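You operate a simulated robot arm through the tools that you are given. There is no shell and no other tool. Be economical: measure what you need, move in short steps, check, and stop when the job is done.

The job below is to be done with a simulated two-armed robot. You get a single attempt, and the scene is never put back.

JOB
Rub the glue stain off the LOW block with cleaner.
Fine: close the jar again; use the white round brush and stand it back in the steel tray; the clean block goes into the grey tray. Set down upright: round brush. What is to be rubbed or washed off counts as gone when no trace of it is left.

It is judged by the outcome, as a careful person would: the job done as asked, and still so three seconds after it is handed in. It fails if anything else is knocked over, pushed out of place, dropped, spilled or broken.

ROBOT AND FRAMES
Two 7-joint arms with fingered hands on one trunk, on a base that drives. Base frame: it is fixed to the floor where the robot stands at the start and does not move with it; the origin is under the middle of the robot, x ahead of it, y to its left, z up; the surface under the hand at the start is at about z = 0.86. Lengths are in m, angles in rad, forces in N, time in s.
The left shoulder is at the start at [0.08, 0.185, 1.135], the right one opposite. With the tool pointing down near the work surface each hand reaches from about 0.1 to 0.84 m from the robot's upright axis, wherever it stands, measured 20 degrees to its own side. Places, roughly: inside of the grey tray [0.5, 0.4, 0.9]; inside of the steel tray [0.7, 0.1, 0.9]. Payload 4 kg a hand.
Tool frame (each hand has its own): the origin (TCP) lies between the finger pads and is the grasp point; the fingertips stand 0.026 m ahead of it; z points along the fingers, y is the line along which they close. The gripper opens to 0.132 m. The gripper's body begins 0.073 m behind the TCP. The gripper is a hand of 3 fingers: y runs from the thumb to the fingers, the wrist lies at [0, 0, -0.224] in the tool frame, and closing takes about 1.5 s.
Orientation is that of the tool frame in the base frame, as a unit quaternion [x, y, z, w]. With the fingers straight down and closing along the base's y, the tool's x points along the base's -x, its y along +y and its z along -z.

CONTROLS
- The arms move only by the tool drive_tool. It takes "left_series", "right_series" or both (then of equal length, played together; a hand with none holds still); each is text: rows parted by semicolons, each of 7 numbers parted by spaces: the turn, a rotation vector about the tool's x, y, z in rad, then the shift along the tool's x, y, z in m, then the closure, from 0 (fully open) to 1 (shut). In form: wx wy wz x y z jaw; .... A call has 1 to 10 rows; each row shifts and turns the commanded pose from where the row before left it, along the tool's axes as they then stand. Each row takes 0.2 s and may step no farther than 0.05 m and 0.15 rad from the row before; otherwise, or with a gripper value out of range, the whole call is refused. A pose out of reach is approached as far as the arm can. The call stops where the force on the tool passes 80 N (or 10 N more than at its start, if that is more) or the arm is blocked; 0.2 s more then pass. Each finger travels about 0.072 m/s and halts on what it meets, pressing with about 28 N; the grip force reading is that of the motor and also rises with nothing between the fingers. The clock runs only during rows and for 0.2 s after the last one: add rows that do not move to give the fingers time. The reply holds the time, the measured pose of the TCP, the force on the tool along the base axes, the opening and the grip force, in the units named above and with some noise, with the torque about the TCP (base axes, N m) and any sound that the robot's microphone picked up.
- Cameras (640 x 400 px; columns grow to the right, rows downward): "scene" is now at [0.2033, -0.0053, 1.3654]; the picture's right is [-0.06, -1.00, 0.01], its down [-0.57, 0.02, -0.82] and it looks along [0.82, -0.05, -0.57] (base axes); focal length 214 px, centre (320, 200). "left" rides on the left gripper at [-0.062, 0.003, -0.092] in its tool frame; the picture's right is [-0.05, -1.00, 0.00], its down [0.83, -0.04, -0.56] and it looks along [0.55, -0.03, 0.83] (tool axes); focal length 230 px, centre (320, 200). "right" rides on the right gripper at [0.062, 0.003, -0.092] in its tool frame; the picture's right is [-0.05, 1.00, 0.00], its down [-0.83, -0.04, -0.55] and it looks along [-0.55, -0.03, 0.83] (tool axes); focal length 230 px, centre (320, 200). There is no depth. A picture from a camera that has moved, and an enlarged one, comes with that camera's place and axes in the base frame and with its lens.
- grab_frame(camera): a new picture of that camera. The clock stands still meanwhile.
- lift_body(by): slides the trunk up (or, below 0, down) by that many m; the arms and the scene camera ride with it, the base frame stays. It gives what a move gives, with no picture.
- steer(legs): drives the robot by 1 to 6 legs, each [ahead, left, turn to the left] in m, m and rad, along the robot's own axes; the way and the turn of a leg run together, so that a leg with both is an arc; at most 1.5 m and 3.142 rad a leg. The arms and the cameras ride along, it lands a little off, and it stops where it bumps. It gives what a move gives.
- preshape(shape, hand): the hand has 3 fingers and takes this shape, open, in about a second: jaw (thumb against the fingers, like two jaws); tri (thumb and two fingers); tip (a fingertip pinch); poke (one finger out to press); point (the index stretched); flat (the hand flat); cup (the hand cupped); fist (a fist). The gripper value then closes the fingers along that shape, each until it touches; the sizes above hold for jaw. It gives what a move gives, with no picture.
- head_to(pan, tilt): turns the head with the scene camera to pan (to the left, within 1.501 rad either way) and tilt (down, from -0.506 to 1.204), counted from straight ahead of the robot. It gives what a move gives.
- zoom(camera, box): a new picture of the part [left, top, right, bottom] of that camera's present view, enlarged. The clock stands still meanwhile.
- close_job(): hands the job in; it is judged then, once.

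Go step by step. Nothing tells you exact positions but the pictures and the camera data: compare them with the known pose of the tool, close in by small moves and look again before you grip or let go. The budget is 120 turns and 88 pictures, counting those below and the enlarged ones. Unless the task says otherwise, let go and move clear before handing in, and close with one line.

The tools are called after "Emit:" by a JSON object that holds its "name" and its "arguments". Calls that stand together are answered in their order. drive_tool: Moves the arms, as the interface text tells. Its arguments: {"type":"object","properties":{"left_series":{"type":"string"},"right_series":{"type":"string"}},"required":[]} The other tools are called the same way: lift_body (by) slides the trunk up or down; preshape (shape, hand) gives the hand a shape; steer (legs) drives the base; head_to (pan, tilt) turns the head that bears the scene camera; grab_frame (camera) takes a picture; zoom (camera, box) takes an enlarged picture of a part of a camera's view; close_job () hands the job in.

At the start:

```text
time_s: 0.0
left_tool_pos: [0.4701, 0.1363, 1.3031]
left_ee_rot: [0.0, 1.0, 0.0, 0.0]
left_force: [-1.0, 0.1, -0.5]
left_ft_torque: [0.0, -0.03, 0.03]
left_grip_width: 0.1321
left_gripper_force: 0.0
left_shape: jaw
right_tool_pos: [0.4488, -0.1942, 1.2333]
right_ee_rot: [0.0, 1.0, 0.0, 0.0]
right_force: [-0.6, 0.0, 0.3]
right_ft_torque: [0.01, 0.03, 0.03]
right_grip_width: 0.1318
right_gripper_force: 0.1
right_shape: jaw
trunk travel left (down, up): [-0.175, 0.287]
robot x, y, heading: [0.0044, 0.0003, -0.003]
head pan, tilt: [-0.059, 0.401]
```

scene: 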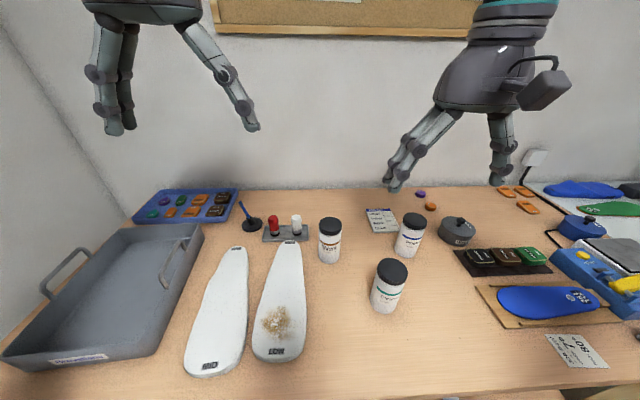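
right: 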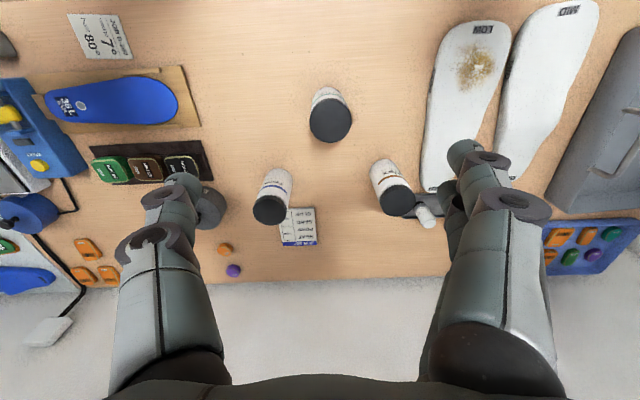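
left: 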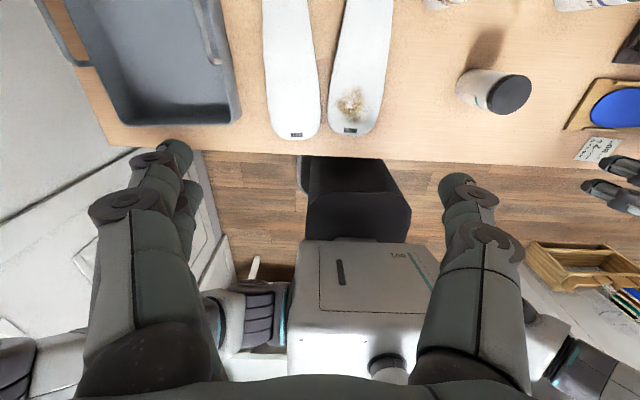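

I see three lidded jars, a small steel tray with a red and a white brush, the LOW block with its stain, and the grey tray at left. I'll zoom in to read the labels.

Emit:
{"name": "zoom", "arguments": {"camera": "scene", "box": [230, 180, 470, 330]}}

Emit:
{"name": "zoom", "arguments": {"camera": "right", "box": [220, 60, 500, 260]}}

Emit:
{"name": "zoom", "arguments": {"camera": "scene", "box": [360, 190, 440, 240]}}

```text
2.67 times, centred on (350, 255) of scene
camera zoom: at [0.2033, -0.0053, 1.3654], right [-0.06, -1.0, 0.01], down [-0.57, 0.02, -0.82], along [0.82, -0.05, -0.57], focal length 572 px, centre (240, 53)
```

zoom: 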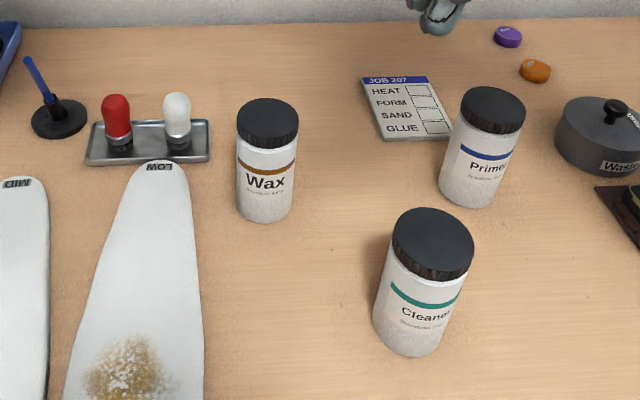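

```text
2.00 times, centred on (360, 160) of right
camera zoom: at [0.3873, -0.1911, 1.3255], right [0.05, 1.0, 0.0], down [0.83, -0.04, 0.55], along [0.55, -0.03, -0.83], focal length 460 px, centre (240, 280)
```

zoom: 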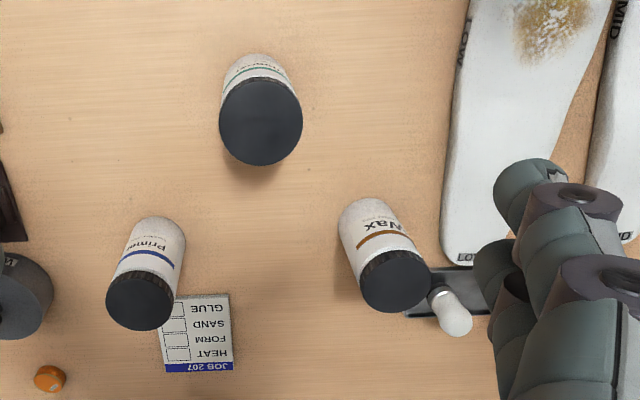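

```text
8.00 times, centred on (400, 215) of scene
camera zoom: at [0.2033, -0.0053, 1.3654], right [-0.06, -1.0, 0.01], down [-0.57, 0.02, -0.82], along [0.82, -0.05, -0.57], focal length 1716 px, centre (-320, 80)
```

zoom: 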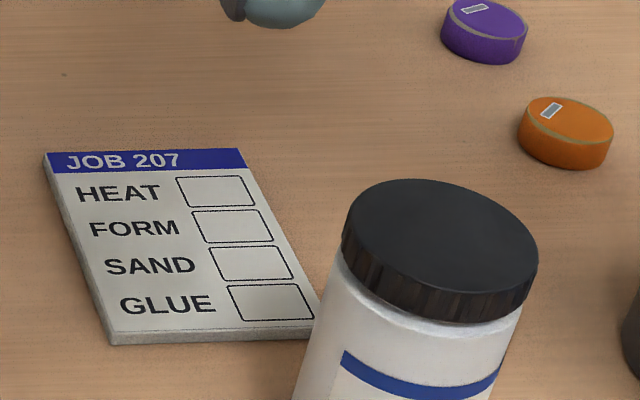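

The Cleaner jar is the nearest one, axis about (0.485, -0.183), lid top about z 0.975. I plan to hold its body with the left hand (horizontal) and unscrew with the right, so I'll first swing the left hand level and move the right aside.

Emit:
{"name": "drive_tool", "arguments": {"left_series": "0 0 0.14 0 0 0 0; 0 0 0.14 0 0 0 0; 0 0 0.14 0 0 0 0; 0 0 0.14 0 0 0 0; 0 0 0.14 0 0 0 0; 0 -0.14 0 0 0 0 0; 0 -0.14 0 0 0 0 0; 0 -0.14 0 0 0 0 0; 0 -0.14 0 0 0 0 0; 0 -0.14 0 0 0 0 0", "right_series": "0 0 0 0 -0.04 0 0; 0 0 0 0 -0.04 0 0; 0 0 0 0 -0.04 0 0; 0 0 0 0 -0.04 0 0; 0 0 0 0 0 0 0; 0 0 0 0 0 0 0; 0 0 0 0 0 0 0; 0 0 0 0 0 0 0; 0 0 0 0 0 0 0; 0 0 0 0 0 0 0"}}

Emit:
{"name": "drive_tool", "arguments": {"left_series": "0 -0.14 0 0 0 0 0; 0 -0.14 0 0 0 0 0; 0 -0.14 0 0 0 0 0; 0 -0.14 0 0 0 0 0; 0 -0.14 0 0 0 0 0; 0 0 0 0 0 0 0"}}

```text
time_s: 2.2
left_tool_pos: [0.4694, 0.1365, 1.3055]
left_ee_rot: [0.322, 0.882, -0.118, 0.323]
left_force: [-0.1, 0.6, 0.2]
left_ft_torque: [0.0, -0.04, 0.0]
left_grip_width: 0.1319
left_gripper_force: 0.2
left_shape: jaw
right_tool_pos: [0.4478, -0.3534, 1.2334]
right_ee_rot: [0.0, 1.0, 0.0, 0.0]
right_force: [0.5, 0.3, -0.6]
right_ft_torque: [0.03, -0.02, -0.01]
right_grip_width: 0.132
right_gripper_force: 0.0
right_shape: jaw
trunk travel left (down, up): [-0.175, 0.287]
robot x, y, heading: [0.0035, -0.0014, -0.0]
head pan, tilt: [-0.059, 0.401]
```

```text
time_s: 3.6
left_tool_pos: [0.4695, 0.1358, 1.3049]
left_ee_rot: [0.262, 0.718, -0.221, 0.606]
left_force: [-0.8, -0.4, 0.6]
left_ft_torque: [0.02, 0.0, 0.03]
left_grip_width: 0.1319
left_gripper_force: 0.0
left_shape: jaw
right_tool_pos: [0.4494, -0.3557, 1.2328]
right_ee_rot: [0.0, 1.0, 0.0, 0.0]
right_force: [0.0, 0.5, -1.1]
right_ft_torque: [-0.02, -0.01, -0.01]
right_grip_width: 0.1316
right_gripper_force: 0.2
right_shape: jaw
trunk travel left (down, up): [-0.175, 0.287]
robot x, y, heading: [0.0018, -0.0004, 0.0]
head pan, tilt: [-0.059, 0.401]
```

The left hand is level now. Next I bring it above the Cleaner jar at z≈1.12 and look.

Emit:
{"name": "drive_tool", "arguments": {"left_series": "0 0 0 0.01844 -0.02921 0.02924 0; 0 0 0 0.01844 -0.02921 0.02924 0; 0 0 0 0.01844 -0.02921 0.02924 0; 0 0 0 0.01844 -0.02921 0.02924 0; 0 0 0 0.01844 -0.02921 0.02924 0; 0 0 0 0.01844 -0.02921 0.02924 0; 0 0 0 0.01844 -0.02921 0.02924 0; 0 0 0 0.01844 -0.02921 0.02924 0; 0 0 0 0 0 0 0"}}

Emit:
{"name": "grab_frame", "arguments": {"camera": "scene"}}

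Emit:
{"name": "grab_frame", "arguments": {"camera": "left"}}

```text
time_s: 5.6
left_tool_pos: [0.4772, -0.1749, 1.1191]
left_ee_rot: [0.262, 0.718, -0.221, 0.606]
left_force: [0.6, 0.6, 0.1]
left_ft_torque: [-0.03, 0.0, 0.01]
left_grip_width: 0.1318
left_gripper_force: 0.2
left_shape: jaw
right_tool_pos: [0.4477, -0.3545, 1.2323]
right_ee_rot: [-0.001, 1.0, 0.0, 0.0]
right_force: [0.1, -0.1, -0.7]
right_ft_torque: [-0.01, 0.0, 0.01]
right_grip_width: 0.1321
right_gripper_force: 0.0
right_shape: jaw
trunk travel left (down, up): [-0.175, 0.287]
robot x, y, heading: [0.0004, 0.0014, -0.001]
head pan, tilt: [-0.059, 0.401]
```

```text
81 pictures are left
camera scene: at [0.203, -0.0044, 1.3655], right [-0.06, -1.0, 0.01], down [-0.57, 0.02, -0.82], along [0.82, -0.05, -0.57], focal length 214 px, centre (320, 200)
```

scene: 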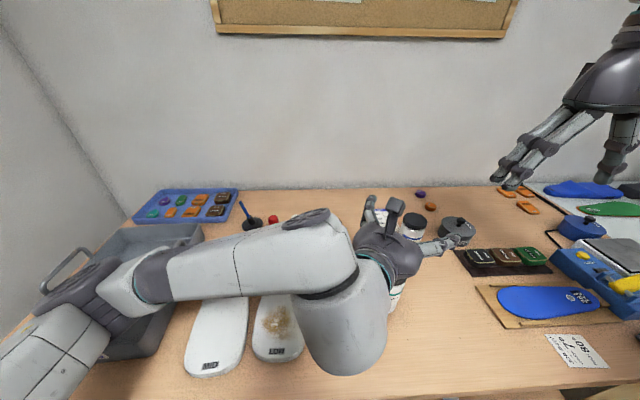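

```text
80 pictures are left
camera left: at [0.4166, -0.1206, 1.1958], right [-0.64, -0.77, 0.05], down [-0.55, 0.41, -0.72], along [0.54, -0.49, -0.69], focal length 230 px, centre (320, 200)
```

left: 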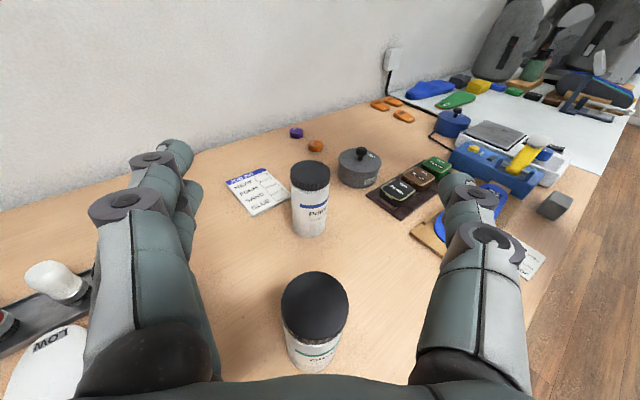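

The left forearm would come too low over the blocks this way. I'll swap roles: the left hand goes back to pointing down (for lid, brush and block), and the right hand will hold the jar tilted from the front right.

Emit:
{"name": "drive_tool", "arguments": {"left_series": "0 0 0 -0.01844 0.02921 -0.02924 0; 0 0 0 -0.01844 0.02921 -0.02924 0; 0 0 0 -0.01844 0.02921 -0.02924 0; 0 0 0 -0.01844 0.02921 -0.02924 0; 0 0 0 -0.01844 0.02921 -0.02924 0; 0 0 0 -0.01844 0.02921 -0.02924 0; 0 0 0 -0.01844 0.02921 -0.02924 0; 0 0 0 -0.01844 0.02921 -0.02924 0; 0 0.14 0 0 0 0 0; 0 0.14 0 0 0 0 0"}}

Emit:
{"name": "drive_tool", "arguments": {"left_series": "0 0.14 0 0 0 0 0; 0 0.14 0 0 0 0 0; 0 0.14 0 0 0 0 0; 0 0.14 0 0 0 0 0; 0 0.14 0 0 0 0 0; 0 0.14 0 0 0 0 0; 0 0.14 0 0 0 0 0; 0 0.14 0 0 0 0 0; 0 0 0 0 0 0 0; 0 0 0 0 0 0 0", "right_series": "0 0 -0.14 0 0 0 0; 0 0 -0.14 0 0 0 0; 0 0 -0.14 0 0 0 0; 0 0 -0.14 0 0 0 0; 0 0 -0.14 0 0 0 0; 0 -0.137 0 0 0 0 0; 0 -0.137 0 0 0 0 0; 0 -0.137 0 0 0 0 0; 0 -0.137 0 0 0 0 0; 0 -0.137 0 0 0 0 0"}}

Emit:
{"name": "drive_tool", "arguments": {"right_series": "0 -0.137 0 0 0 0 0; 0 -0.137 0 0 0 0 0; 0 0 0 0 0 0 0"}}

```text
time_s: 7.8
left_tool_pos: [0.4698, 0.136, 1.3051]
left_ee_rot: [0.291, 0.796, -0.181, 0.498]
left_force: [-0.1, -0.2, 0.2]
left_ft_torque: [-0.01, -0.01, 0.01]
left_grip_width: 0.1319
left_gripper_force: 0.0
left_shape: jaw
right_tool_pos: [0.4486, -0.3546, 1.2329]
right_ee_rot: [-0.001, 1.0, 0.0, 0.0]
right_force: [-0.4, -0.4, 0.5]
right_ft_torque: [-0.01, 0.0, 0.01]
right_grip_width: 0.1318
right_gripper_force: 0.0
right_shape: jaw
trunk travel left (down, up): [-0.175, 0.287]
robot x, y, heading: [0.0005, -0.0011, 0.004]
head pan, tilt: [-0.059, 0.401]
```

```text
time_s: 10.0
left_tool_pos: [0.47, 0.1344, 1.3065]
left_ee_rot: [0.343, 0.939, 0.001, 0.0]
left_force: [0.2, -0.6, -0.2]
left_ft_torque: [0.02, 0.03, 0.02]
left_grip_width: 0.1319
left_gripper_force: 0.0
left_shape: jaw
right_tool_pos: [0.4494, -0.3549, 1.2318]
right_ee_rot: [-0.323, 0.885, 0.116, 0.316]
right_force: [0.1, -0.1, 0.0]
right_ft_torque: [-0.02, 0.01, 0.02]
right_grip_width: 0.132
right_gripper_force: 0.0
right_shape: jaw
trunk travel left (down, up): [-0.175, 0.287]
robot x, y, heading: [0.0013, 0.0003, -0.001]
head pan, tilt: [-0.059, 0.401]
```

```text
time_s: 10.8
left_tool_pos: [0.4696, 0.1357, 1.3058]
left_ee_rot: [0.343, 0.939, 0.0, -0.001]
left_force: [0.1, -0.4, 0.1]
left_ft_torque: [-0.02, -0.01, 0.0]
left_grip_width: 0.132
left_gripper_force: 0.0
left_shape: jaw
right_tool_pos: [0.4506, -0.3539, 1.2328]
right_ee_rot: [-0.304, 0.833, 0.159, 0.434]
right_force: [0.2, -0.2, 1.2]
right_ft_torque: [0.0, -0.01, 0.01]
right_grip_width: 0.1318
right_gripper_force: 0.1
right_shape: jaw
trunk travel left (down, up): [-0.175, 0.287]
robot x, y, heading: [0.0023, -0.0009, -0.0]
head pan, tilt: [-0.059, 0.401]
```

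Now I bring the right hand to a pre-approach point 0.13 m behind the jar along its pointing direction and look through its camera.

Emit:
{"name": "drive_tool", "arguments": {"right_series": "0 0 0 0.0304 0.0181 0.0263 0; 0 0 0 0.0304 0.0181 0.0263 0; 0 0 0 0.0304 0.0181 0.0263 0; 0 0 0 0.0304 0.0181 0.0263 0; 0 0 0 0.0304 0.0181 0.0263 0; 0 0 0 0.0304 0.0181 0.0263 0; 0 0 0 0 0 0 0"}}

Emit:
{"name": "grab_frame", "arguments": {"camera": "right"}}

Emit:
{"name": "grab_frame", "arguments": {"camera": "scene"}}

```text
time_s: 12.4
left_tool_pos: [0.4699, 0.1364, 1.3047]
left_ee_rot: [0.342, 0.94, 0.0, -0.001]
left_force: [-0.1, -0.4, 0.1]
left_ft_torque: [0.0, -0.03, 0.01]
left_grip_width: 0.132
left_gripper_force: 0.1
left_shape: jaw
right_tool_pos: [0.4066, -0.2749, 1.0199]
right_ee_rot: [-0.297, 0.837, 0.156, 0.433]
right_force: [0.2, 0.1, 0.6]
right_ft_torque: [0.0, -0.01, -0.02]
right_grip_width: 0.1319
right_gripper_force: 0.0
right_shape: jaw
right hand out of reach, approached as far as the arm can: row 6
trunk travel left (down, up): [-0.175, 0.287]
robot x, y, heading: [0.0008, -0.0022, 0.001]
head pan, tilt: [-0.059, 0.401]
```

```text
79 pictures are left
camera right: at [0.3172, -0.343, 1.023], right [-0.61, 0.79, 0.05], down [0.05, -0.02, 1.0], along [0.79, 0.61, -0.03], focal length 230 px, centre (320, 200)
```

right: 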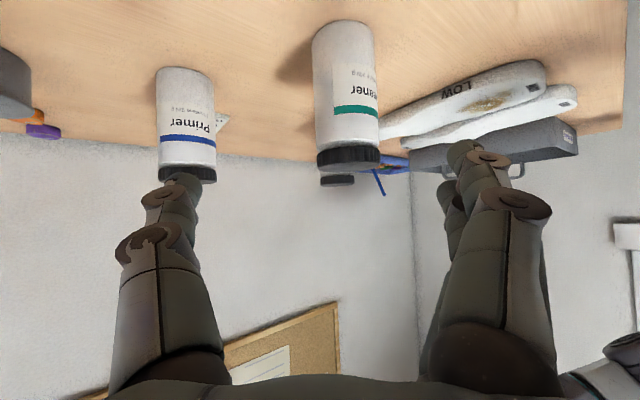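

```text
78 pictures are left
camera scene: at [0.2034, -0.005, 1.3655], right [-0.06, -1.0, 0.01], down [-0.57, 0.02, -0.82], along [0.82, -0.05, -0.57], focal length 214 px, centre (320, 200)
```

scene: 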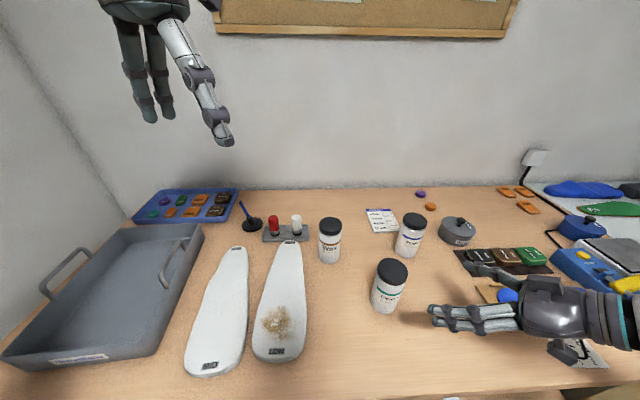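

The right arm is folded too tightly there, so I'll back the base by 8 cm and retry.

Emit:
{"name": "steer", "arguments": {"legs": [[-0.08, 0, 0]]}}

```text
time_s: 13.4
left_tool_pos: [0.3905, 0.1353, 1.3055]
left_ee_rot: [0.343, 0.939, 0.0, 0.002]
left_force: [0.0, 0.1, 1.0]
left_ft_torque: [0.0, -0.01, 0.04]
left_grip_width: 0.1319
left_gripper_force: 0.0
left_shape: jaw
right_tool_pos: [0.3256, -0.2762, 1.0207]
right_ee_rot: [-0.297, 0.837, 0.155, 0.433]
right_force: [0.7, 0.1, -0.1]
right_ft_torque: [0.01, 0.03, 0.0]
right_grip_width: 0.1318
right_gripper_force: 0.1
right_shape: jaw
trunk travel left (down, up): [-0.175, 0.287]
robot x, y, heading: [-0.0779, -0.0, 0.002]
head pan, tilt: [-0.059, 0.401]
```

Emit:
{"name": "drive_tool", "arguments": {"right_series": "0 0 0 -0.017 -0.0168 0.0418 0; 0 0 0 -0.017 -0.0168 0.0418 0; 0 0 0 0 0 0 0"}}

Emit:
{"name": "grab_frame", "arguments": {"camera": "right"}}

Emit:
{"name": "grab_frame", "arguments": {"camera": "scene"}}

```text
time_s: 14.2
left_tool_pos: [0.3904, 0.1362, 1.3074]
left_ee_rot: [0.344, 0.939, 0.001, 0.002]
left_force: [-0.8, -0.1, 0.2]
left_ft_torque: [-0.03, 0.01, -0.01]
left_grip_width: 0.132
left_gripper_force: 0.2
left_shape: jaw
right_tool_pos: [0.4157, -0.2453, 1.0021]
right_ee_rot: [-0.297, 0.836, 0.156, 0.434]
right_force: [-0.3, 0.2, 0.6]
right_ft_torque: [0.01, -0.02, -0.03]
right_grip_width: 0.1321
right_gripper_force: 0.1
right_shape: jaw
trunk travel left (down, up): [-0.175, 0.287]
robot x, y, heading: [-0.0792, -0.0005, -0.004]
head pan, tilt: [-0.059, 0.401]
```

```text
77 pictures are left
camera right: at [0.3275, -0.3125, 1.0047], right [-0.61, 0.79, 0.05], down [0.05, -0.02, 1.0], along [0.79, 0.61, -0.02], focal length 230 px, centre (320, 200)
```

right: 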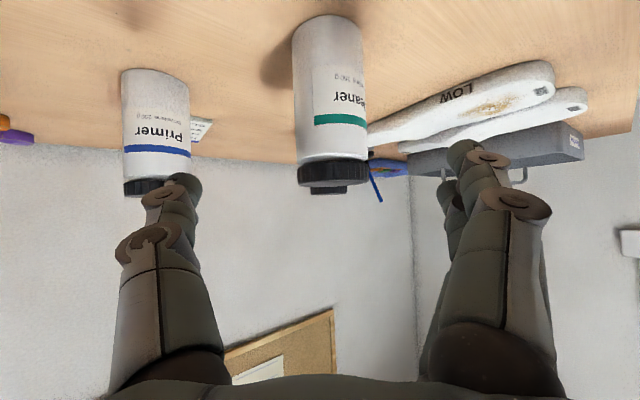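

```text
76 pictures are left
camera scene: at [0.1229, -0.0056, 1.3659], right [-0.06, -1.0, 0.01], down [-0.57, 0.02, -0.82], along [0.82, -0.05, -0.57], focal length 214 px, centre (320, 200)
```

scene: 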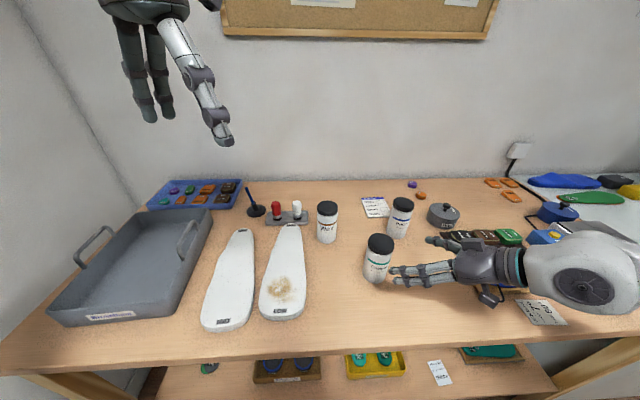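

The jar axis refines to about (0.484, -0.179), with lid top near z 0.988. Now moving the open right hand in around the jar body.

Emit:
{"name": "drive_tool", "arguments": {"right_series": "0 0 0 0.0083 0.0071 0.03 0; 0 0 0 0.0083 0 0.03 0; 0 0 0 0 0 0.031 0; 0 0 0 0 0 0.0316 0; 0 0 0 0 0 0 0"}}

Emit:
{"name": "grab_frame", "arguments": {"camera": "right"}}

Emit:
{"name": "grab_frame", "arguments": {"camera": "scene"}}

```text
time_s: 15.4
left_tool_pos: [0.3915, 0.1348, 1.3064]
left_ee_rot: [0.343, 0.939, 0.0, 0.001]
left_force: [0.9, -0.5, 0.5]
left_ft_torque: [0.02, -0.04, 0.01]
left_grip_width: 0.132
left_gripper_force: 0.1
left_shape: jaw
right_tool_pos: [0.4822, -0.1841, 0.9162]
right_ee_rot: [-0.296, 0.836, 0.156, 0.435]
right_force: [0.4, 0.9, 0.1]
right_ft_torque: [0.0, 0.02, -0.01]
right_grip_width: 0.132
right_gripper_force: 0.1
right_shape: jaw
trunk travel left (down, up): [-0.175, 0.287]
robot x, y, heading: [-0.0781, -0.0, -0.002]
head pan, tilt: [-0.059, 0.401]
```

```text
75 pictures are left
camera right: at [0.3941, -0.2519, 0.9189], right [-0.61, 0.79, 0.05], down [0.05, -0.02, 1.0], along [0.79, 0.61, -0.02], focal length 230 px, centre (320, 200)
```

right: 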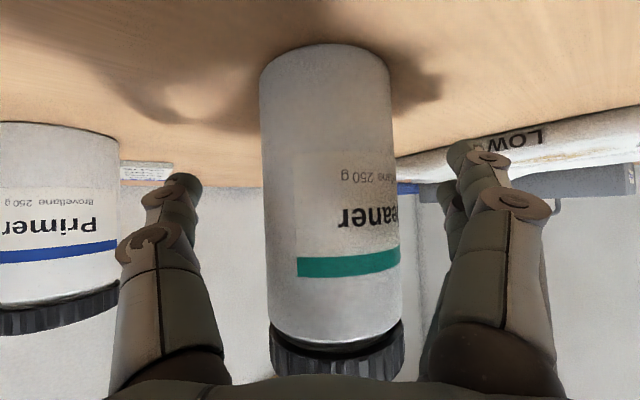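

```text
74 pictures are left
camera scene: at [0.124, -0.0056, 1.3657], right [-0.06, -1.0, 0.01], down [-0.57, 0.02, -0.82], along [0.82, -0.05, -0.57], focal length 214 px, centre (320, 200)
```

scene: 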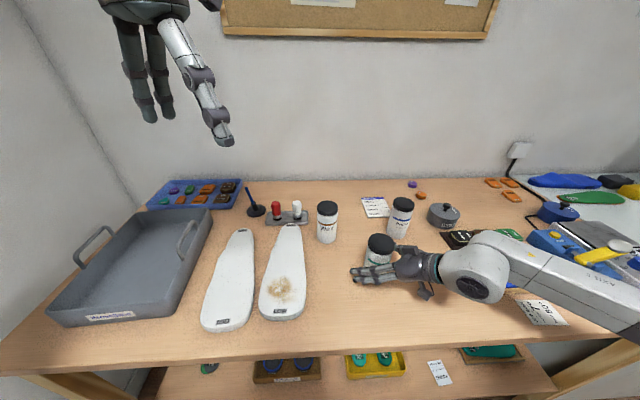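

Jar sits well between the fingers; I shift 4 mm sideways and close to hold it.

Emit:
{"name": "drive_tool", "arguments": {"right_series": "0 0 0 0 0.004 0 0; 0 0 0 0 0 0 0.2; 0 0 0 0 0 0 0.4; 0 0 0 0 0 0 0.5; 0 0 0 0 0 0 0.7; 0 0 0 0 0 0 0.9; 0 0 0 0 0 0 1; 0 0 0 0 0 0 1; 0 0 0 0 0 0 1"}}

Emit:
{"name": "grab_frame", "arguments": {"camera": "right"}}

Emit:
{"name": "zoom", "arguments": {"camera": "scene", "box": [300, 190, 460, 310]}}

```text
time_s: 17.4
left_tool_pos: [0.3921, 0.1354, 1.3062]
left_ee_rot: [0.343, 0.939, 0.001, 0.001]
left_force: [0.1, 0.1, 0.3]
left_ft_torque: [0.03, 0.01, -0.01]
left_grip_width: 0.1316
left_gripper_force: 0.1
left_shape: jaw
right_tool_pos: [0.4797, -0.1809, 0.9154]
right_ee_rot: [-0.297, 0.836, 0.157, 0.433]
right_force: [0.8, 0.8, 0.4]
right_ft_torque: [0.01, 0.04, 0.04]
right_grip_width: 0.0479
right_gripper_force: 27.4
right_shape: jaw
trunk travel left (down, up): [-0.175, 0.287]
robot x, y, heading: [-0.0788, 0.0006, -0.005]
head pan, tilt: [-0.059, 0.401]
```

```text
73 pictures are left
camera right: at [0.3916, -0.2485, 0.918], right [-0.61, 0.79, 0.05], down [0.05, -0.02, 1.0], along [0.79, 0.61, -0.03], focal length 230 px, centre (320, 200)
```

right: 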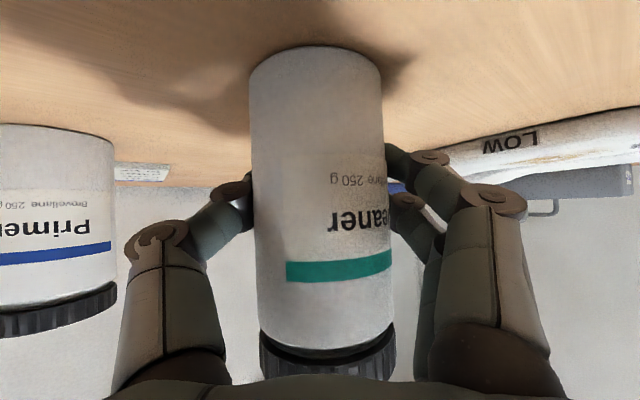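

```text
3.33 times, centred on (380, 250) of scene
camera zoom: at [0.1251, -0.0054, 1.3654], right [-0.06, -1.0, 0.01], down [-0.57, 0.02, -0.82], along [0.82, -0.05, -0.57], focal length 715 px, centre (120, 33)
```

zoom: 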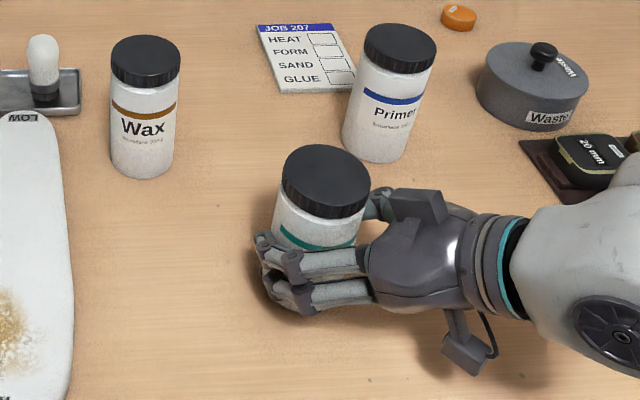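

Jar is firmly held. Next the left hand turns and goes over the lid at z≈1.12.

Emit:
{"name": "drive_tool", "arguments": {"left_series": "0 0 -0.1375 0 0 0 0; 0 0 -0.1375 0 0 0 0; 0 0 -0.1375 0 0 0 0; 0 0 -0.1375 0 0 0 0; 0 0 -0.1375 0 0 0 0; 0 0 -0.1375 0 0 0 0; 0 0 -0.1375 0 0 0 0; 0 0 -0.1375 0 0 0 0; 0 0 0 0 0 0 0"}}

Emit:
{"name": "drive_tool", "arguments": {"left_series": "0 0 0 0.005 -0.0404 0.0233 0; 0 0 0 0.005 -0.0404 0.0233 0; 0 0 0 0.005 -0.0404 0.0233 0; 0 0 0 0.005 -0.0404 0.0233 0; 0 0 0 0.005 -0.0404 0.0233 0; 0 0 0 0.005 -0.0404 0.0233 0; 0 0 0 0.005 -0.0404 0.0233 0; 0 0 0 0.005 -0.0404 0.0233 0; 0 0 0 0 0 0 0"}}

Emit:
{"name": "grab_frame", "arguments": {"camera": "left"}}

Emit:
{"name": "grab_frame", "arguments": {"camera": "scene"}}

```text
time_s: 19.4
left_tool_pos: [0.3922, 0.1361, 1.3066]
left_ee_rot: [-0.199, 0.98, 0.0, 0.001]
left_force: [0.5, -1.1, 0.0]
left_ft_torque: [-0.02, 0.0, -0.02]
left_grip_width: 0.1317
left_gripper_force: 0.0
left_shape: jaw
right_tool_pos: [0.4793, -0.1814, 0.9155]
right_ee_rot: [-0.297, 0.837, 0.156, 0.433]
right_force: [-0.1, -0.2, 0.5]
right_ft_torque: [0.03, 0.05, -0.03]
right_grip_width: 0.0479
right_gripper_force: 27.7
right_shape: jaw
trunk travel left (down, up): [-0.175, 0.287]
robot x, y, heading: [-0.081, -0.0008, 0.001]
head pan, tilt: [-0.059, 0.401]
```

```text
time_s: 21.4
left_tool_pos: [0.4812, -0.1773, 1.1182]
left_ee_rot: [-0.198, 0.98, -0.001, 0.001]
left_force: [0.2, -0.1, -0.8]
left_ft_torque: [0.03, 0.0, -0.02]
left_grip_width: 0.1318
left_gripper_force: 0.1
left_shape: jaw
right_tool_pos: [0.4786, -0.1806, 0.9145]
right_ee_rot: [-0.297, 0.837, 0.155, 0.433]
right_force: [1.1, -0.3, 0.3]
right_ft_torque: [-0.03, 0.03, 0.02]
right_grip_width: 0.0479
right_gripper_force: 28.5
right_shape: jaw
trunk travel left (down, up): [-0.175, 0.287]
robot x, y, heading: [-0.0775, 0.0043, 0.0]
head pan, tilt: [-0.059, 0.401]
```

```text
71 pictures are left
camera left: at [0.5368, -0.1504, 1.2122], right [0.44, -0.9, 0.0], down [-0.75, -0.36, 0.55], along [-0.5, -0.24, -0.83], focal length 230 px, centre (320, 200)
```

left: 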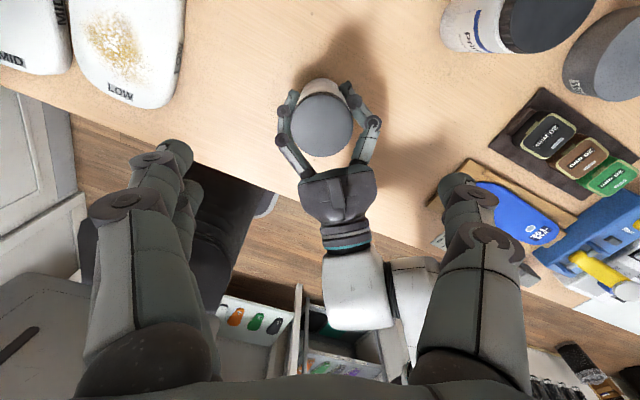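

```text
70 pictures are left
camera scene: at [0.1249, -0.0044, 1.3655], right [-0.06, -1.0, 0.01], down [-0.57, 0.02, -0.82], along [0.82, -0.06, -0.57], focal length 214 px, centre (320, 200)
```

scene: 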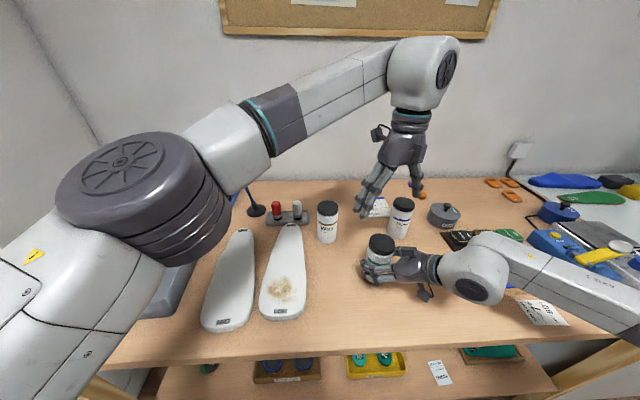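

The lid centre from the left camera is (0.4805, -0.1785), right under the tool. I lower over the lid with fingers half closed.

Emit:
{"name": "drive_tool", "arguments": {"left_series": "0 0 0 0 0 0.03 0.2; 0 0 0 0 0 0.03 0.2; 0 0 0 0 0 0.03 0.2; 0 0 0 0 0 0.025 0.2; 0 0 0 0 0 0.014 0.2; 0 0 0 0 0 0 0.2"}}

Emit:
{"name": "grab_frame", "arguments": {"camera": "left"}}

Emit:
{"name": "zoom", "arguments": {"camera": "scene", "box": [300, 190, 460, 310]}}

```text
time_s: 22.9
left_tool_pos: [0.4804, -0.1783, 0.9887]
left_ee_rot: [-0.199, 0.98, 0.0, 0.001]
left_force: [0.2, -0.8, -0.3]
left_ft_torque: [0.01, 0.02, 0.04]
left_grip_width: 0.1056
left_gripper_force: 0.1
left_shape: jaw
right_tool_pos: [0.4803, -0.1802, 0.915]
right_ee_rot: [-0.297, 0.837, 0.156, 0.433]
right_force: [-0.4, -0.3, -0.5]
right_ft_torque: [0.02, 0.06, -0.02]
right_grip_width: 0.0478
right_gripper_force: 27.8
right_shape: jaw
trunk travel left (down, up): [-0.175, 0.287]
robot x, y, heading: [-0.0768, 0.0004, -0.002]
head pan, tilt: [-0.059, 0.401]
```

```text
69 pictures are left
camera left: at [0.5356, -0.1528, 1.0829], right [0.44, -0.9, 0.0], down [-0.75, -0.36, 0.55], along [-0.5, -0.24, -0.83], focal length 230 px, centre (320, 200)
```

left: 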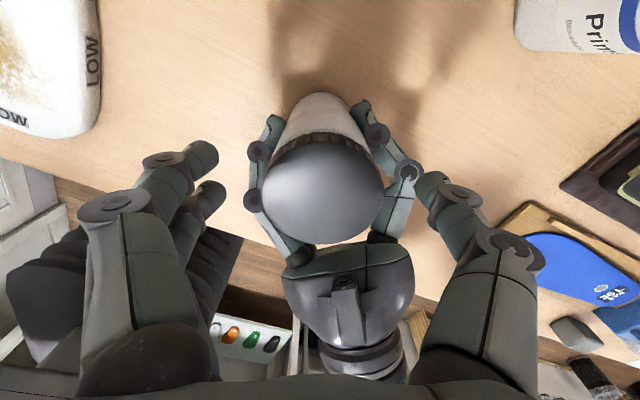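

```text
3.33 times, centred on (380, 250) of scene
camera zoom: at [0.125, -0.0056, 1.3654], right [-0.06, -1.0, 0.01], down [-0.57, 0.02, -0.82], along [0.82, -0.05, -0.57], focal length 715 px, centre (120, 33)
```

zoom: 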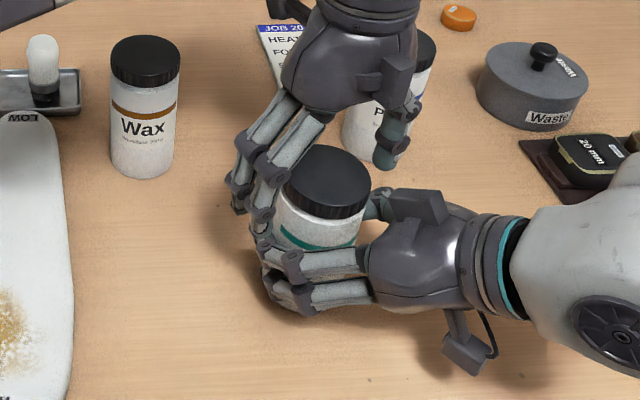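

Lid is centred between the left fingers; closing on it.

Emit:
{"name": "drive_tool", "arguments": {"left_series": "0 0 0 0 -0.002 0 0.35; 0 0 0 0 0 0 0.5; 0 0 0 0 0 0 0.7; 0 0 0 0 0 0 0.9; 0 0 0 0 0 0 1; 0 0 0 0 0 0 1; 0 0 0 0 0 0 1"}}

Emit:
{"name": "zoom", "arguments": {"camera": "scene", "box": [300, 190, 460, 310]}}

```text
time_s: 24.4
left_tool_pos: [0.48, -0.18, 0.9907]
left_ee_rot: [-0.198, 0.98, 0.001, 0.001]
left_force: [0.8, 1.0, -1.7]
left_ft_torque: [-0.05, -0.07, 0.1]
left_grip_width: 0.0509
left_gripper_force: 27.5
left_shape: jaw
right_tool_pos: [0.4796, -0.1813, 0.9144]
right_ee_rot: [-0.297, 0.837, 0.156, 0.433]
right_force: [-1.2, -1.3, 1.1]
right_ft_torque: [0.05, 0.03, -0.04]
right_grip_width: 0.0476
right_gripper_force: 28.0
right_shape: jaw
trunk travel left (down, up): [-0.175, 0.287]
robot x, y, heading: [-0.0737, 0.0021, 0.001]
head pan, tilt: [-0.059, 0.401]
```

```text
3.33 times, centred on (380, 250) of scene
camera zoom: at [0.1251, -0.0057, 1.3654], right [-0.06, -1.0, 0.01], down [-0.57, 0.02, -0.82], along [0.82, -0.05, -0.57], focal length 715 px, centre (120, 33)
```

zoom: 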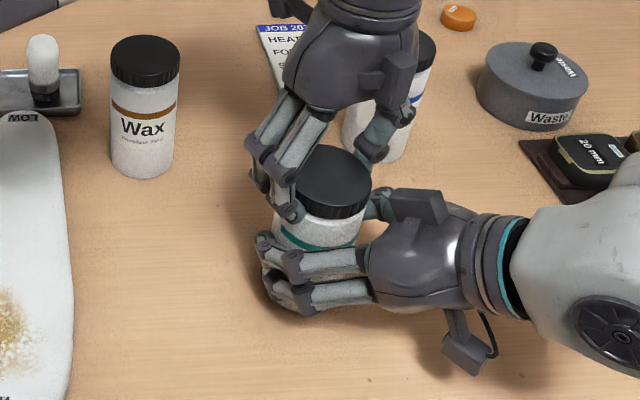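

Both hands grip. I twist the lid counterclockwise about 0.7 rad and watch torque.

Emit:
{"name": "drive_tool", "arguments": {"left_series": "0 0 -0.12 0 0 0 1; 0 0 -0.12 0 0 0 1; 0 0 -0.12 0 0 0 1; 0 0 -0.12 0 0 0 1; 0 0 -0.12 0 0 0 1; 0 0 -0.12 0 0 0 1; 0 0 0 0 0 0 1"}}

Emit:
{"name": "zoom", "arguments": {"camera": "scene", "box": [300, 190, 460, 310]}}

```text
time_s: 26.1
left_tool_pos: [0.4815, -0.18, 0.9897]
left_ee_rot: [-0.532, 0.847, 0.0, 0.0]
left_force: [-3.0, 3.5, -1.1]
left_ft_torque: [0.06, 0.05, -0.08]
left_grip_width: 0.0506
left_gripper_force: 27.8
left_shape: jaw
right_tool_pos: [0.48, -0.1806, 0.9152]
right_ee_rot: [-0.297, 0.836, 0.156, 0.434]
right_force: [3.9, -3.7, 0.4]
right_ft_torque: [0.16, 0.14, 0.11]
right_grip_width: 0.0476
right_gripper_force: 28.3
right_shape: jaw
trunk travel left (down, up): [-0.175, 0.287]
robot x, y, heading: [-0.0809, 0.0004, 0.001]
head pan, tilt: [-0.059, 0.401]
```

```text
3.33 times, centred on (380, 250) of scene
camera zoom: at [0.1251, -0.0055, 1.3654], right [-0.06, -1.0, 0.01], down [-0.57, 0.02, -0.82], along [0.82, -0.05, -0.57], focal length 715 px, centre (120, 33)
```

zoom: 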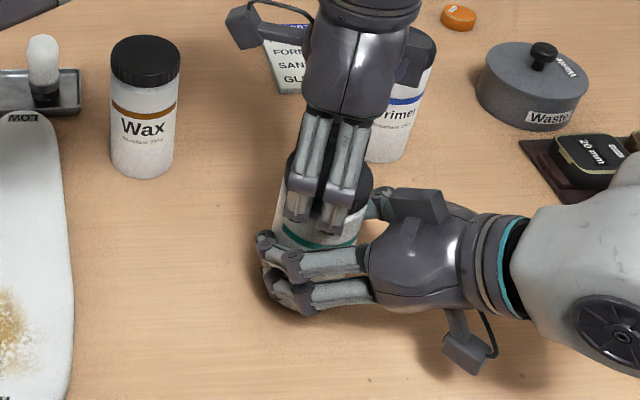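

The lid turned with little resistance. I rotate a bit further and test a 4 mm lift.

Emit:
{"name": "drive_tool", "arguments": {"left_series": "0 0 -0.12 0 0 0 1; 0 0 -0.12 0 0 0 1; 0 0 0 0 0 -0.002 1; 0 0 0 0 0 -0.002 1; 0 0 0 0 0 0 1"}}

```text
time_s: 27.2
left_tool_pos: [0.4822, -0.1802, 0.9939]
left_ee_rot: [-0.629, 0.777, 0.001, 0.0]
left_force: [-2.8, 3.5, -13.9]
left_ft_torque: [0.1, 0.12, 0.0]
left_grip_width: 0.0508
left_gripper_force: 27.8
left_shape: jaw
right_tool_pos: [0.4808, -0.181, 0.9164]
right_ee_rot: [-0.297, 0.836, 0.156, 0.435]
right_force: [3.1, -3.2, 12.0]
right_ft_torque: [0.21, 0.07, -0.05]
right_grip_width: 0.0477
right_gripper_force: 27.9
right_shape: jaw
trunk travel left (down, up): [-0.175, 0.287]
robot x, y, heading: [-0.0692, 0.0026, -0.0]
head pan, tilt: [-0.059, 0.401]
```

Still threaded (it pulled back with 14 N), so I ease down, release slightly, rotate back, and take another stroke.

Emit:
{"name": "drive_tool", "arguments": {"left_series": "0 0 0 0 0 0.004 1; 0 0 0 0 0 0 0.45; 0 0 0 0 0 0 0.45; 0 0 0.137 0 0 0 0.45; 0 0 0.137 0 0 0 0.45; 0 0 0.137 0 0 0 0.45; 0 0 0.137 0 0 0 0.45; 0 0 0.137 0 0 0 0.45; 0 0 0.137 0 0 0 0.45; 0 0 0.137 0 0 0 0.45"}}

Emit:
{"name": "drive_tool", "arguments": {"left_series": "0 0 0 0 0 0 1; 0 0 0 0 0 0 1; 0 0 0 0 0 0 1; 0 0 -0.137 0 0 0 1; 0 0 -0.137 0 0 0 1; 0 0 -0.137 0 0 0 1; 0 0 -0.137 0 0 0 1; 0 0 -0.137 0 0 0 1; 0 0 -0.137 0 0 0 1; 0 0 -0.137 0 0 0 1"}}

Emit:
{"name": "zoom", "arguments": {"camera": "scene", "box": [300, 190, 460, 310]}}

```text
time_s: 29.4
left_tool_pos: [0.4815, -0.1796, 0.9903]
left_ee_rot: [-0.198, 0.98, 0.0, 0.001]
left_force: [0.1, 0.8, 0.7]
left_ft_torque: [-0.01, -0.02, 0.0]
left_grip_width: 0.0719
left_gripper_force: 0.0
left_shape: jaw
right_tool_pos: [0.4799, -0.1829, 0.9152]
right_ee_rot: [-0.296, 0.837, 0.156, 0.433]
right_force: [0.8, 0.9, -1.3]
right_ft_torque: [-0.05, 0.05, -0.03]
right_grip_width: 0.0477
right_gripper_force: 28.5
right_shape: jaw
trunk travel left (down, up): [-0.175, 0.287]
robot x, y, heading: [-0.0809, 0.0016, 0.002]
head pan, tilt: [-0.059, 0.401]
```

```text
time_s: 31.6
left_tool_pos: [0.4804, -0.1792, 0.9908]
left_ee_rot: [-0.629, 0.777, 0.0, 0.0]
left_force: [-5.8, 6.0, 3.4]
left_ft_torque: [0.18, 0.23, -0.28]
left_grip_width: 0.0501
left_gripper_force: 27.6
left_shape: jaw
right_tool_pos: [0.4789, -0.1804, 0.9156]
right_ee_rot: [-0.297, 0.837, 0.155, 0.433]
right_force: [4.5, -5.0, 0.2]
right_ft_torque: [0.17, 0.12, 0.3]
right_grip_width: 0.0478
right_gripper_force: 27.8
right_shape: jaw
trunk travel left (down, up): [-0.175, 0.287]
robot x, y, heading: [-0.0787, -0.0016, 0.005]
head pan, tilt: [-0.059, 0.401]
```

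```text
3.33 times, centred on (380, 250) of scene
camera zoom: at [0.1247, -0.0052, 1.3655], right [-0.06, -1.0, 0.01], down [-0.57, 0.02, -0.82], along [0.82, -0.05, -0.57], focal length 715 px, centre (120, 33)
```

zoom: 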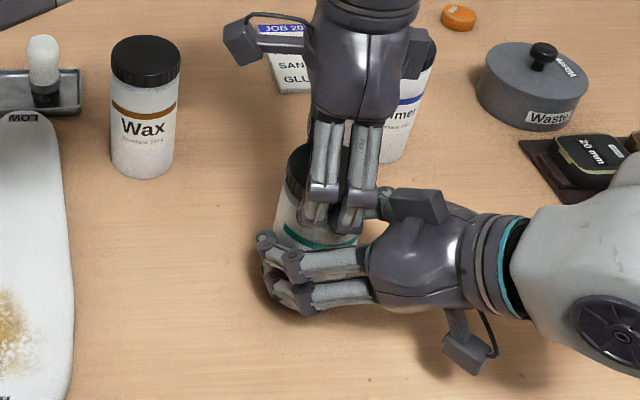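

Second stroke done; I test a small lift again.

Emit:
{"name": "drive_tool", "arguments": {"left_series": "0 0 0 0 0 -0.002 1; 0 0 0 0 0 -0.002 1; 0 0 0 0 0 0 1"}}

```text
time_s: 32.5
left_tool_pos: [0.4828, -0.1812, 0.9928]
left_ee_rot: [-0.629, 0.777, 0.0, 0.001]
left_force: [-2.8, 5.7, -13.5]
left_ft_torque: [0.1, 0.02, -0.04]
left_grip_width: 0.0503
left_gripper_force: 27.7
left_shape: jaw
right_tool_pos: [0.4798, -0.18, 0.9177]
right_ee_rot: [-0.297, 0.836, 0.156, 0.435]
right_force: [2.3, -4.2, 10.0]
right_ft_torque: [0.29, 0.2, 0.07]
right_grip_width: 0.0478
right_gripper_force: 27.9
right_shape: jaw
trunk travel left (down, up): [-0.175, 0.287]
robot x, y, heading: [-0.0777, 0.0003, 0.001]
head pan, tilt: [-0.059, 0.401]
```

Emit:
{"name": "drive_tool", "arguments": {"left_series": "0 0 0 0 0 0.003 1; 0 0 0 0 0 0 0.45; 0 0 0 0 0 0 0.45; 0 0 0.137 0 0 0 0.45; 0 0 0.137 0 0 0 0.45; 0 0 0.137 0 0 0 0.45; 0 0 0.137 0 0 0 0.45; 0 0 0.137 0 0 0 0.45; 0 0 0.137 0 0 0 0.45; 0 0 0.137 0 0 0 0.45"}}

Emit:
{"name": "grab_frame", "arguments": {"camera": "right"}}

Emit:
{"name": "grab_frame", "arguments": {"camera": "left"}}

```text
time_s: 34.6
left_tool_pos: [0.4825, -0.1798, 0.9911]
left_ee_rot: [-0.197, 0.98, 0.001, 0.001]
left_force: [-0.7, 0.0, -0.4]
left_ft_torque: [-0.03, -0.02, 0.0]
left_grip_width: 0.0719
left_gripper_force: 0.2
left_shape: jaw
right_tool_pos: [0.4797, -0.1798, 0.9146]
right_ee_rot: [-0.296, 0.837, 0.155, 0.433]
right_force: [-1.3, 1.4, -0.8]
right_ft_torque: [-0.05, 0.02, -0.02]
right_grip_width: 0.0477
right_gripper_force: 28.0
right_shape: jaw
trunk travel left (down, up): [-0.175, 0.287]
robot x, y, heading: [-0.0754, -0.0001, 0.005]
head pan, tilt: [-0.059, 0.401]
```

```text
64 pictures are left
camera right: at [0.3914, -0.2485, 0.9179], right [-0.61, 0.79, 0.05], down [0.05, -0.02, 1.0], along [0.79, 0.61, -0.03], focal length 230 px, centre (320, 200)
```

right: 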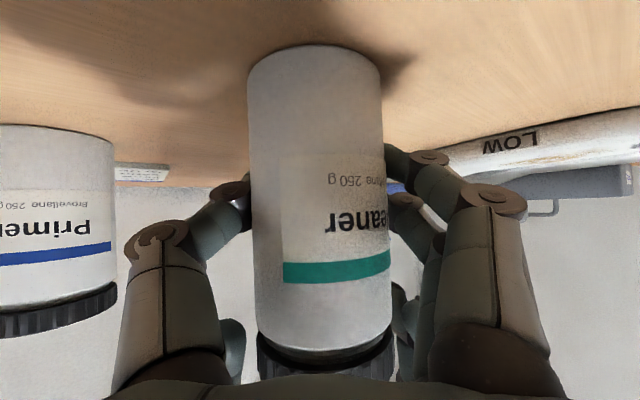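

```text
63 pictures are left
camera left: at [0.5367, -0.1536, 1.0854], right [0.44, -0.9, 0.0], down [-0.75, -0.36, 0.55], along [-0.5, -0.24, -0.83], focal length 230 px, centre (320, 200)
```

left: 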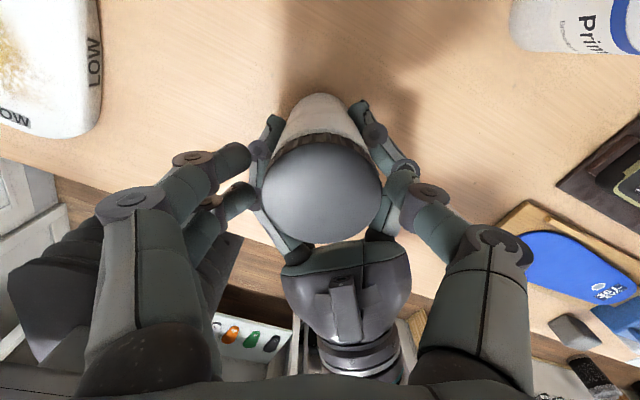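

The jar body has not turned in the right hand. Continuing with the third stroke and lift test.

Emit:
{"name": "drive_tool", "arguments": {"left_series": "0 0 0 0 0 0 1; 0 0 0 0 0 0 1; 0 0 0 0 0 0 1; 0 0 -0.137 0 0 0 1; 0 0 -0.137 0 0 0 1; 0 0 -0.137 0 0 0 1; 0 0 -0.137 0 0 0 1; 0 0 -0.137 0 0 0 1; 0 0 -0.137 0 0 0 1; 0 0 -0.137 0 0 0 1"}}

Emit:
{"name": "drive_tool", "arguments": {"left_series": "0 0 0 0 0 -0.002 1; 0 0 0 0 0 -0.002 1; 0 0 0 0 0 0 1"}}

```text
time_s: 36.9
left_tool_pos: [0.481, -0.1798, 0.9919]
left_ee_rot: [-0.63, 0.777, 0.0, 0.0]
left_force: [-7.0, 4.9, 2.4]
left_ft_torque: [0.1, 0.18, -0.05]
left_grip_width: 0.0511
left_gripper_force: 28.2
left_shape: jaw
right_tool_pos: [0.4799, -0.1802, 0.915]
right_ee_rot: [-0.297, 0.837, 0.156, 0.433]
right_force: [6.6, -3.7, -0.6]
right_ft_torque: [0.21, 0.23, 0.08]
right_grip_width: 0.0475
right_gripper_force: 28.2
right_shape: jaw
trunk travel left (down, up): [-0.175, 0.287]
robot x, y, heading: [-0.078, -0.0005, -0.001]
head pan, tilt: [-0.059, 0.401]
```

```text
time_s: 37.6
left_tool_pos: [0.4831, -0.1801, 0.9951]
left_ee_rot: [-0.63, 0.777, 0.001, 0.0]
left_force: [-6.3, 4.6, -9.4]
left_ft_torque: [0.13, 0.34, 0.02]
left_grip_width: 0.0509
left_gripper_force: 28.2
left_shape: jaw
right_tool_pos: [0.4801, -0.181, 0.9156]
right_ee_rot: [-0.296, 0.836, 0.155, 0.434]
right_force: [6.5, -4.4, 4.9]
right_ft_torque: [0.24, 0.15, 0.04]
right_grip_width: 0.0478
right_gripper_force: 28.0
right_shape: jaw
trunk travel left (down, up): [-0.175, 0.287]
robot x, y, heading: [-0.0776, 0.0004, -0.002]
head pan, tilt: [-0.059, 0.401]
```

Resistance is dropping and the lid sits a bit higher; another stroke.

Emit:
{"name": "drive_tool", "arguments": {"left_series": "0 0 0 0 0 0.002 1; 0 0 0 0 0 0 0.45; 0 0 0 0 0 0 0.45; 0 0 0.137 0 0 0 0.45; 0 0 0.137 0 0 0 0.45; 0 0 0.137 0 0 0 0.45; 0 0 0.137 0 0 0 0.45; 0 0 0.137 0 0 0 0.45; 0 0 0.137 0 0 0 0.45; 0 0 0.137 0 0 0 0.45"}}

Emit:
{"name": "drive_tool", "arguments": {"left_series": "0 0 0 0 0 0 1; 0 0 0 0 0 0 1; 0 0 0 0 0 0 1; 0 0 -0.137 0 0 0 1; 0 0 -0.137 0 0 0 1; 0 0 -0.137 0 0 0 1; 0 0 -0.137 0 0 0 1; 0 0 -0.137 0 0 0 1; 0 0 -0.137 0 0 0 1; 0 0 -0.137 0 0 0 1"}}

Emit:
{"name": "drive_tool", "arguments": {"left_series": "0 0 0 0 0 -0.002 1; 0 0 0 0 0 -0.002 1; 0 0 0 0 0 0 1"}}

Emit:
{"name": "grab_frame", "arguments": {"camera": "right"}}

```text
time_s: 39.9
left_tool_pos: [0.4807, -0.1803, 0.9924]
left_ee_rot: [-0.197, 0.98, 0.0, 0.001]
left_force: [-0.1, -0.2, -1.1]
left_ft_torque: [0.0, 0.03, 0.01]
left_grip_width: 0.0723
left_gripper_force: 0.0
left_shape: jaw
right_tool_pos: [0.4803, -0.1809, 0.9156]
right_ee_rot: [-0.297, 0.837, 0.156, 0.433]
right_force: [0.5, 0.4, -1.1]
right_ft_torque: [-0.06, 0.0, 0.01]
right_grip_width: 0.0474
right_gripper_force: 28.1
right_shape: jaw
trunk travel left (down, up): [-0.175, 0.287]
robot x, y, heading: [-0.0811, 0.0006, 0.003]
head pan, tilt: [-0.059, 0.401]
```

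```text
time_s: 42.0
left_tool_pos: [0.4818, -0.1789, 0.994]
left_ee_rot: [-0.629, 0.777, 0.0, -0.001]
left_force: [-6.5, 4.6, -0.4]
left_ft_torque: [0.13, 0.26, -0.08]
left_grip_width: 0.0508
left_gripper_force: 28.3
left_shape: jaw
right_tool_pos: [0.4803, -0.1807, 0.9153]
right_ee_rot: [-0.296, 0.837, 0.155, 0.434]
right_force: [6.9, -4.3, 0.9]
right_ft_torque: [0.19, 0.16, 0.08]
right_grip_width: 0.0477
right_gripper_force: 27.5
right_shape: jaw
trunk travel left (down, up): [-0.175, 0.287]
robot x, y, heading: [-0.076, -0.0018, -0.002]
head pan, tilt: [-0.059, 0.401]
```

```text
time_s: 42.9
left_tool_pos: [0.4824, -0.1795, 0.9972]
left_ee_rot: [-0.629, 0.777, 0.001, 0.001]
left_force: [-5.2, 5.0, -11.9]
left_ft_torque: [0.16, 0.35, -0.02]
left_grip_width: 0.0506
left_gripper_force: 28.2
left_shape: jaw
right_tool_pos: [0.4804, -0.1802, 0.9154]
right_ee_rot: [-0.296, 0.836, 0.156, 0.435]
right_force: [6.2, -4.6, 9.6]
right_ft_torque: [0.23, 0.09, -0.02]
right_grip_width: 0.0474
right_gripper_force: 28.3
right_shape: jaw
trunk travel left (down, up): [-0.175, 0.287]
robot x, y, heading: [-0.0773, 0.0006, -0.002]
head pan, tilt: [-0.059, 0.401]
```

```text
62 pictures are left
camera right: at [0.3921, -0.2485, 0.9187], right [-0.61, 0.79, 0.05], down [0.05, -0.02, 1.0], along [0.79, 0.61, -0.02], focal length 230 px, centre (320, 200)
```

right: 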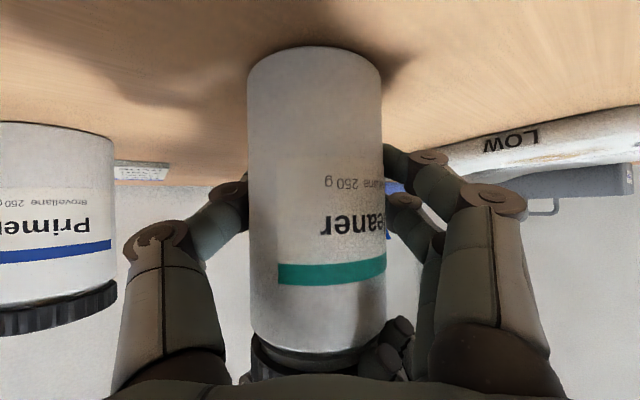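

The gap under the lid is opening, so it is unscrewing. More strokes.

Emit:
{"name": "drive_tool", "arguments": {"left_series": "0 0 0 0 0 0.002 1; 0 0 0 0 0 0 0.45; 0 0 0 0 0 0 0.45; 0 0 0.137 0 0 0 0.45; 0 0 0.137 0 0 0 0.45; 0 0 0.137 0 0 0 0.45; 0 0 0.137 0 0 0 0.45; 0 0 0.137 0 0 0 0.45; 0 0 0.137 0 0 0 0.45; 0 0 0.137 0 0 0 0.45"}}

Emit:
{"name": "drive_tool", "arguments": {"left_series": "0 0 0 0 0 0 1; 0 0 0 0 0 0 1; 0 0 0 0 0 0 1; 0 0 -0.137 0 0 0 1; 0 0 -0.137 0 0 0 1; 0 0 -0.137 0 0 0 1; 0 0 -0.137 0 0 0 1; 0 0 -0.137 0 0 0 1; 0 0 -0.137 0 0 0 1; 0 0 -0.137 0 0 0 1"}}

Emit:
{"name": "drive_tool", "arguments": {"left_series": "0 0 0 0 0 -0.002 1; 0 0 0 0 0 -0.002 1; 0 0 0 0 0 0 1"}}

```text
time_s: 45.0
left_tool_pos: [0.4816, -0.181, 0.9961]
left_ee_rot: [-0.198, 0.98, 0.0, 0.0]
left_force: [-0.3, 0.5, 0.5]
left_ft_torque: [0.01, 0.0, -0.01]
left_grip_width: 0.0718
left_gripper_force: 0.0
left_shape: jaw
right_tool_pos: [0.4797, -0.1801, 0.9149]
right_ee_rot: [-0.296, 0.837, 0.156, 0.433]
right_force: [-0.1, -0.1, 0.0]
right_ft_torque: [-0.02, 0.02, 0.01]
right_grip_width: 0.0472
right_gripper_force: 28.6
right_shape: jaw
trunk travel left (down, up): [-0.175, 0.287]
robot x, y, heading: [-0.075, 0.0019, 0.005]
head pan, tilt: [-0.059, 0.401]
```

```text
time_s: 47.2
left_tool_pos: [0.4811, -0.1787, 0.9954]
left_ee_rot: [-0.63, 0.777, 0.0, 0.001]
left_force: [-5.5, 1.3, 1.1]
left_ft_torque: [0.02, 0.16, -0.06]
left_grip_width: 0.0512
left_gripper_force: 28.0
left_shape: jaw
right_tool_pos: [0.4798, -0.1799, 0.9144]
right_ee_rot: [-0.296, 0.837, 0.156, 0.433]
right_force: [4.4, -1.7, -1.4]
right_ft_torque: [0.04, 0.05, 0.05]
right_grip_width: 0.0472
right_gripper_force: 28.4
right_shape: jaw
trunk travel left (down, up): [-0.175, 0.287]
robot x, y, heading: [-0.0783, -0.0016, -0.001]
head pan, tilt: [-0.059, 0.401]
```

```text
time_s: 48.0
left_tool_pos: [0.4813, -0.1792, 0.9984]
left_ee_rot: [-0.629, 0.777, -0.002, 0.0]
left_force: [-2.5, 1.7, -2.3]
left_ft_torque: [0.04, -0.02, -0.01]
left_grip_width: 0.0514
left_gripper_force: 27.9
left_shape: jaw
right_tool_pos: [0.4794, -0.1818, 0.9143]
right_ee_rot: [-0.296, 0.837, 0.156, 0.433]
right_force: [2.8, -2.2, 1.2]
right_ft_torque: [0.12, 0.11, 0.02]
right_grip_width: 0.0474
right_gripper_force: 28.1
right_shape: jaw
trunk travel left (down, up): [-0.175, 0.287]
robot x, y, heading: [-0.08, -0.0008, 0.002]
head pan, tilt: [-0.059, 0.401]
```

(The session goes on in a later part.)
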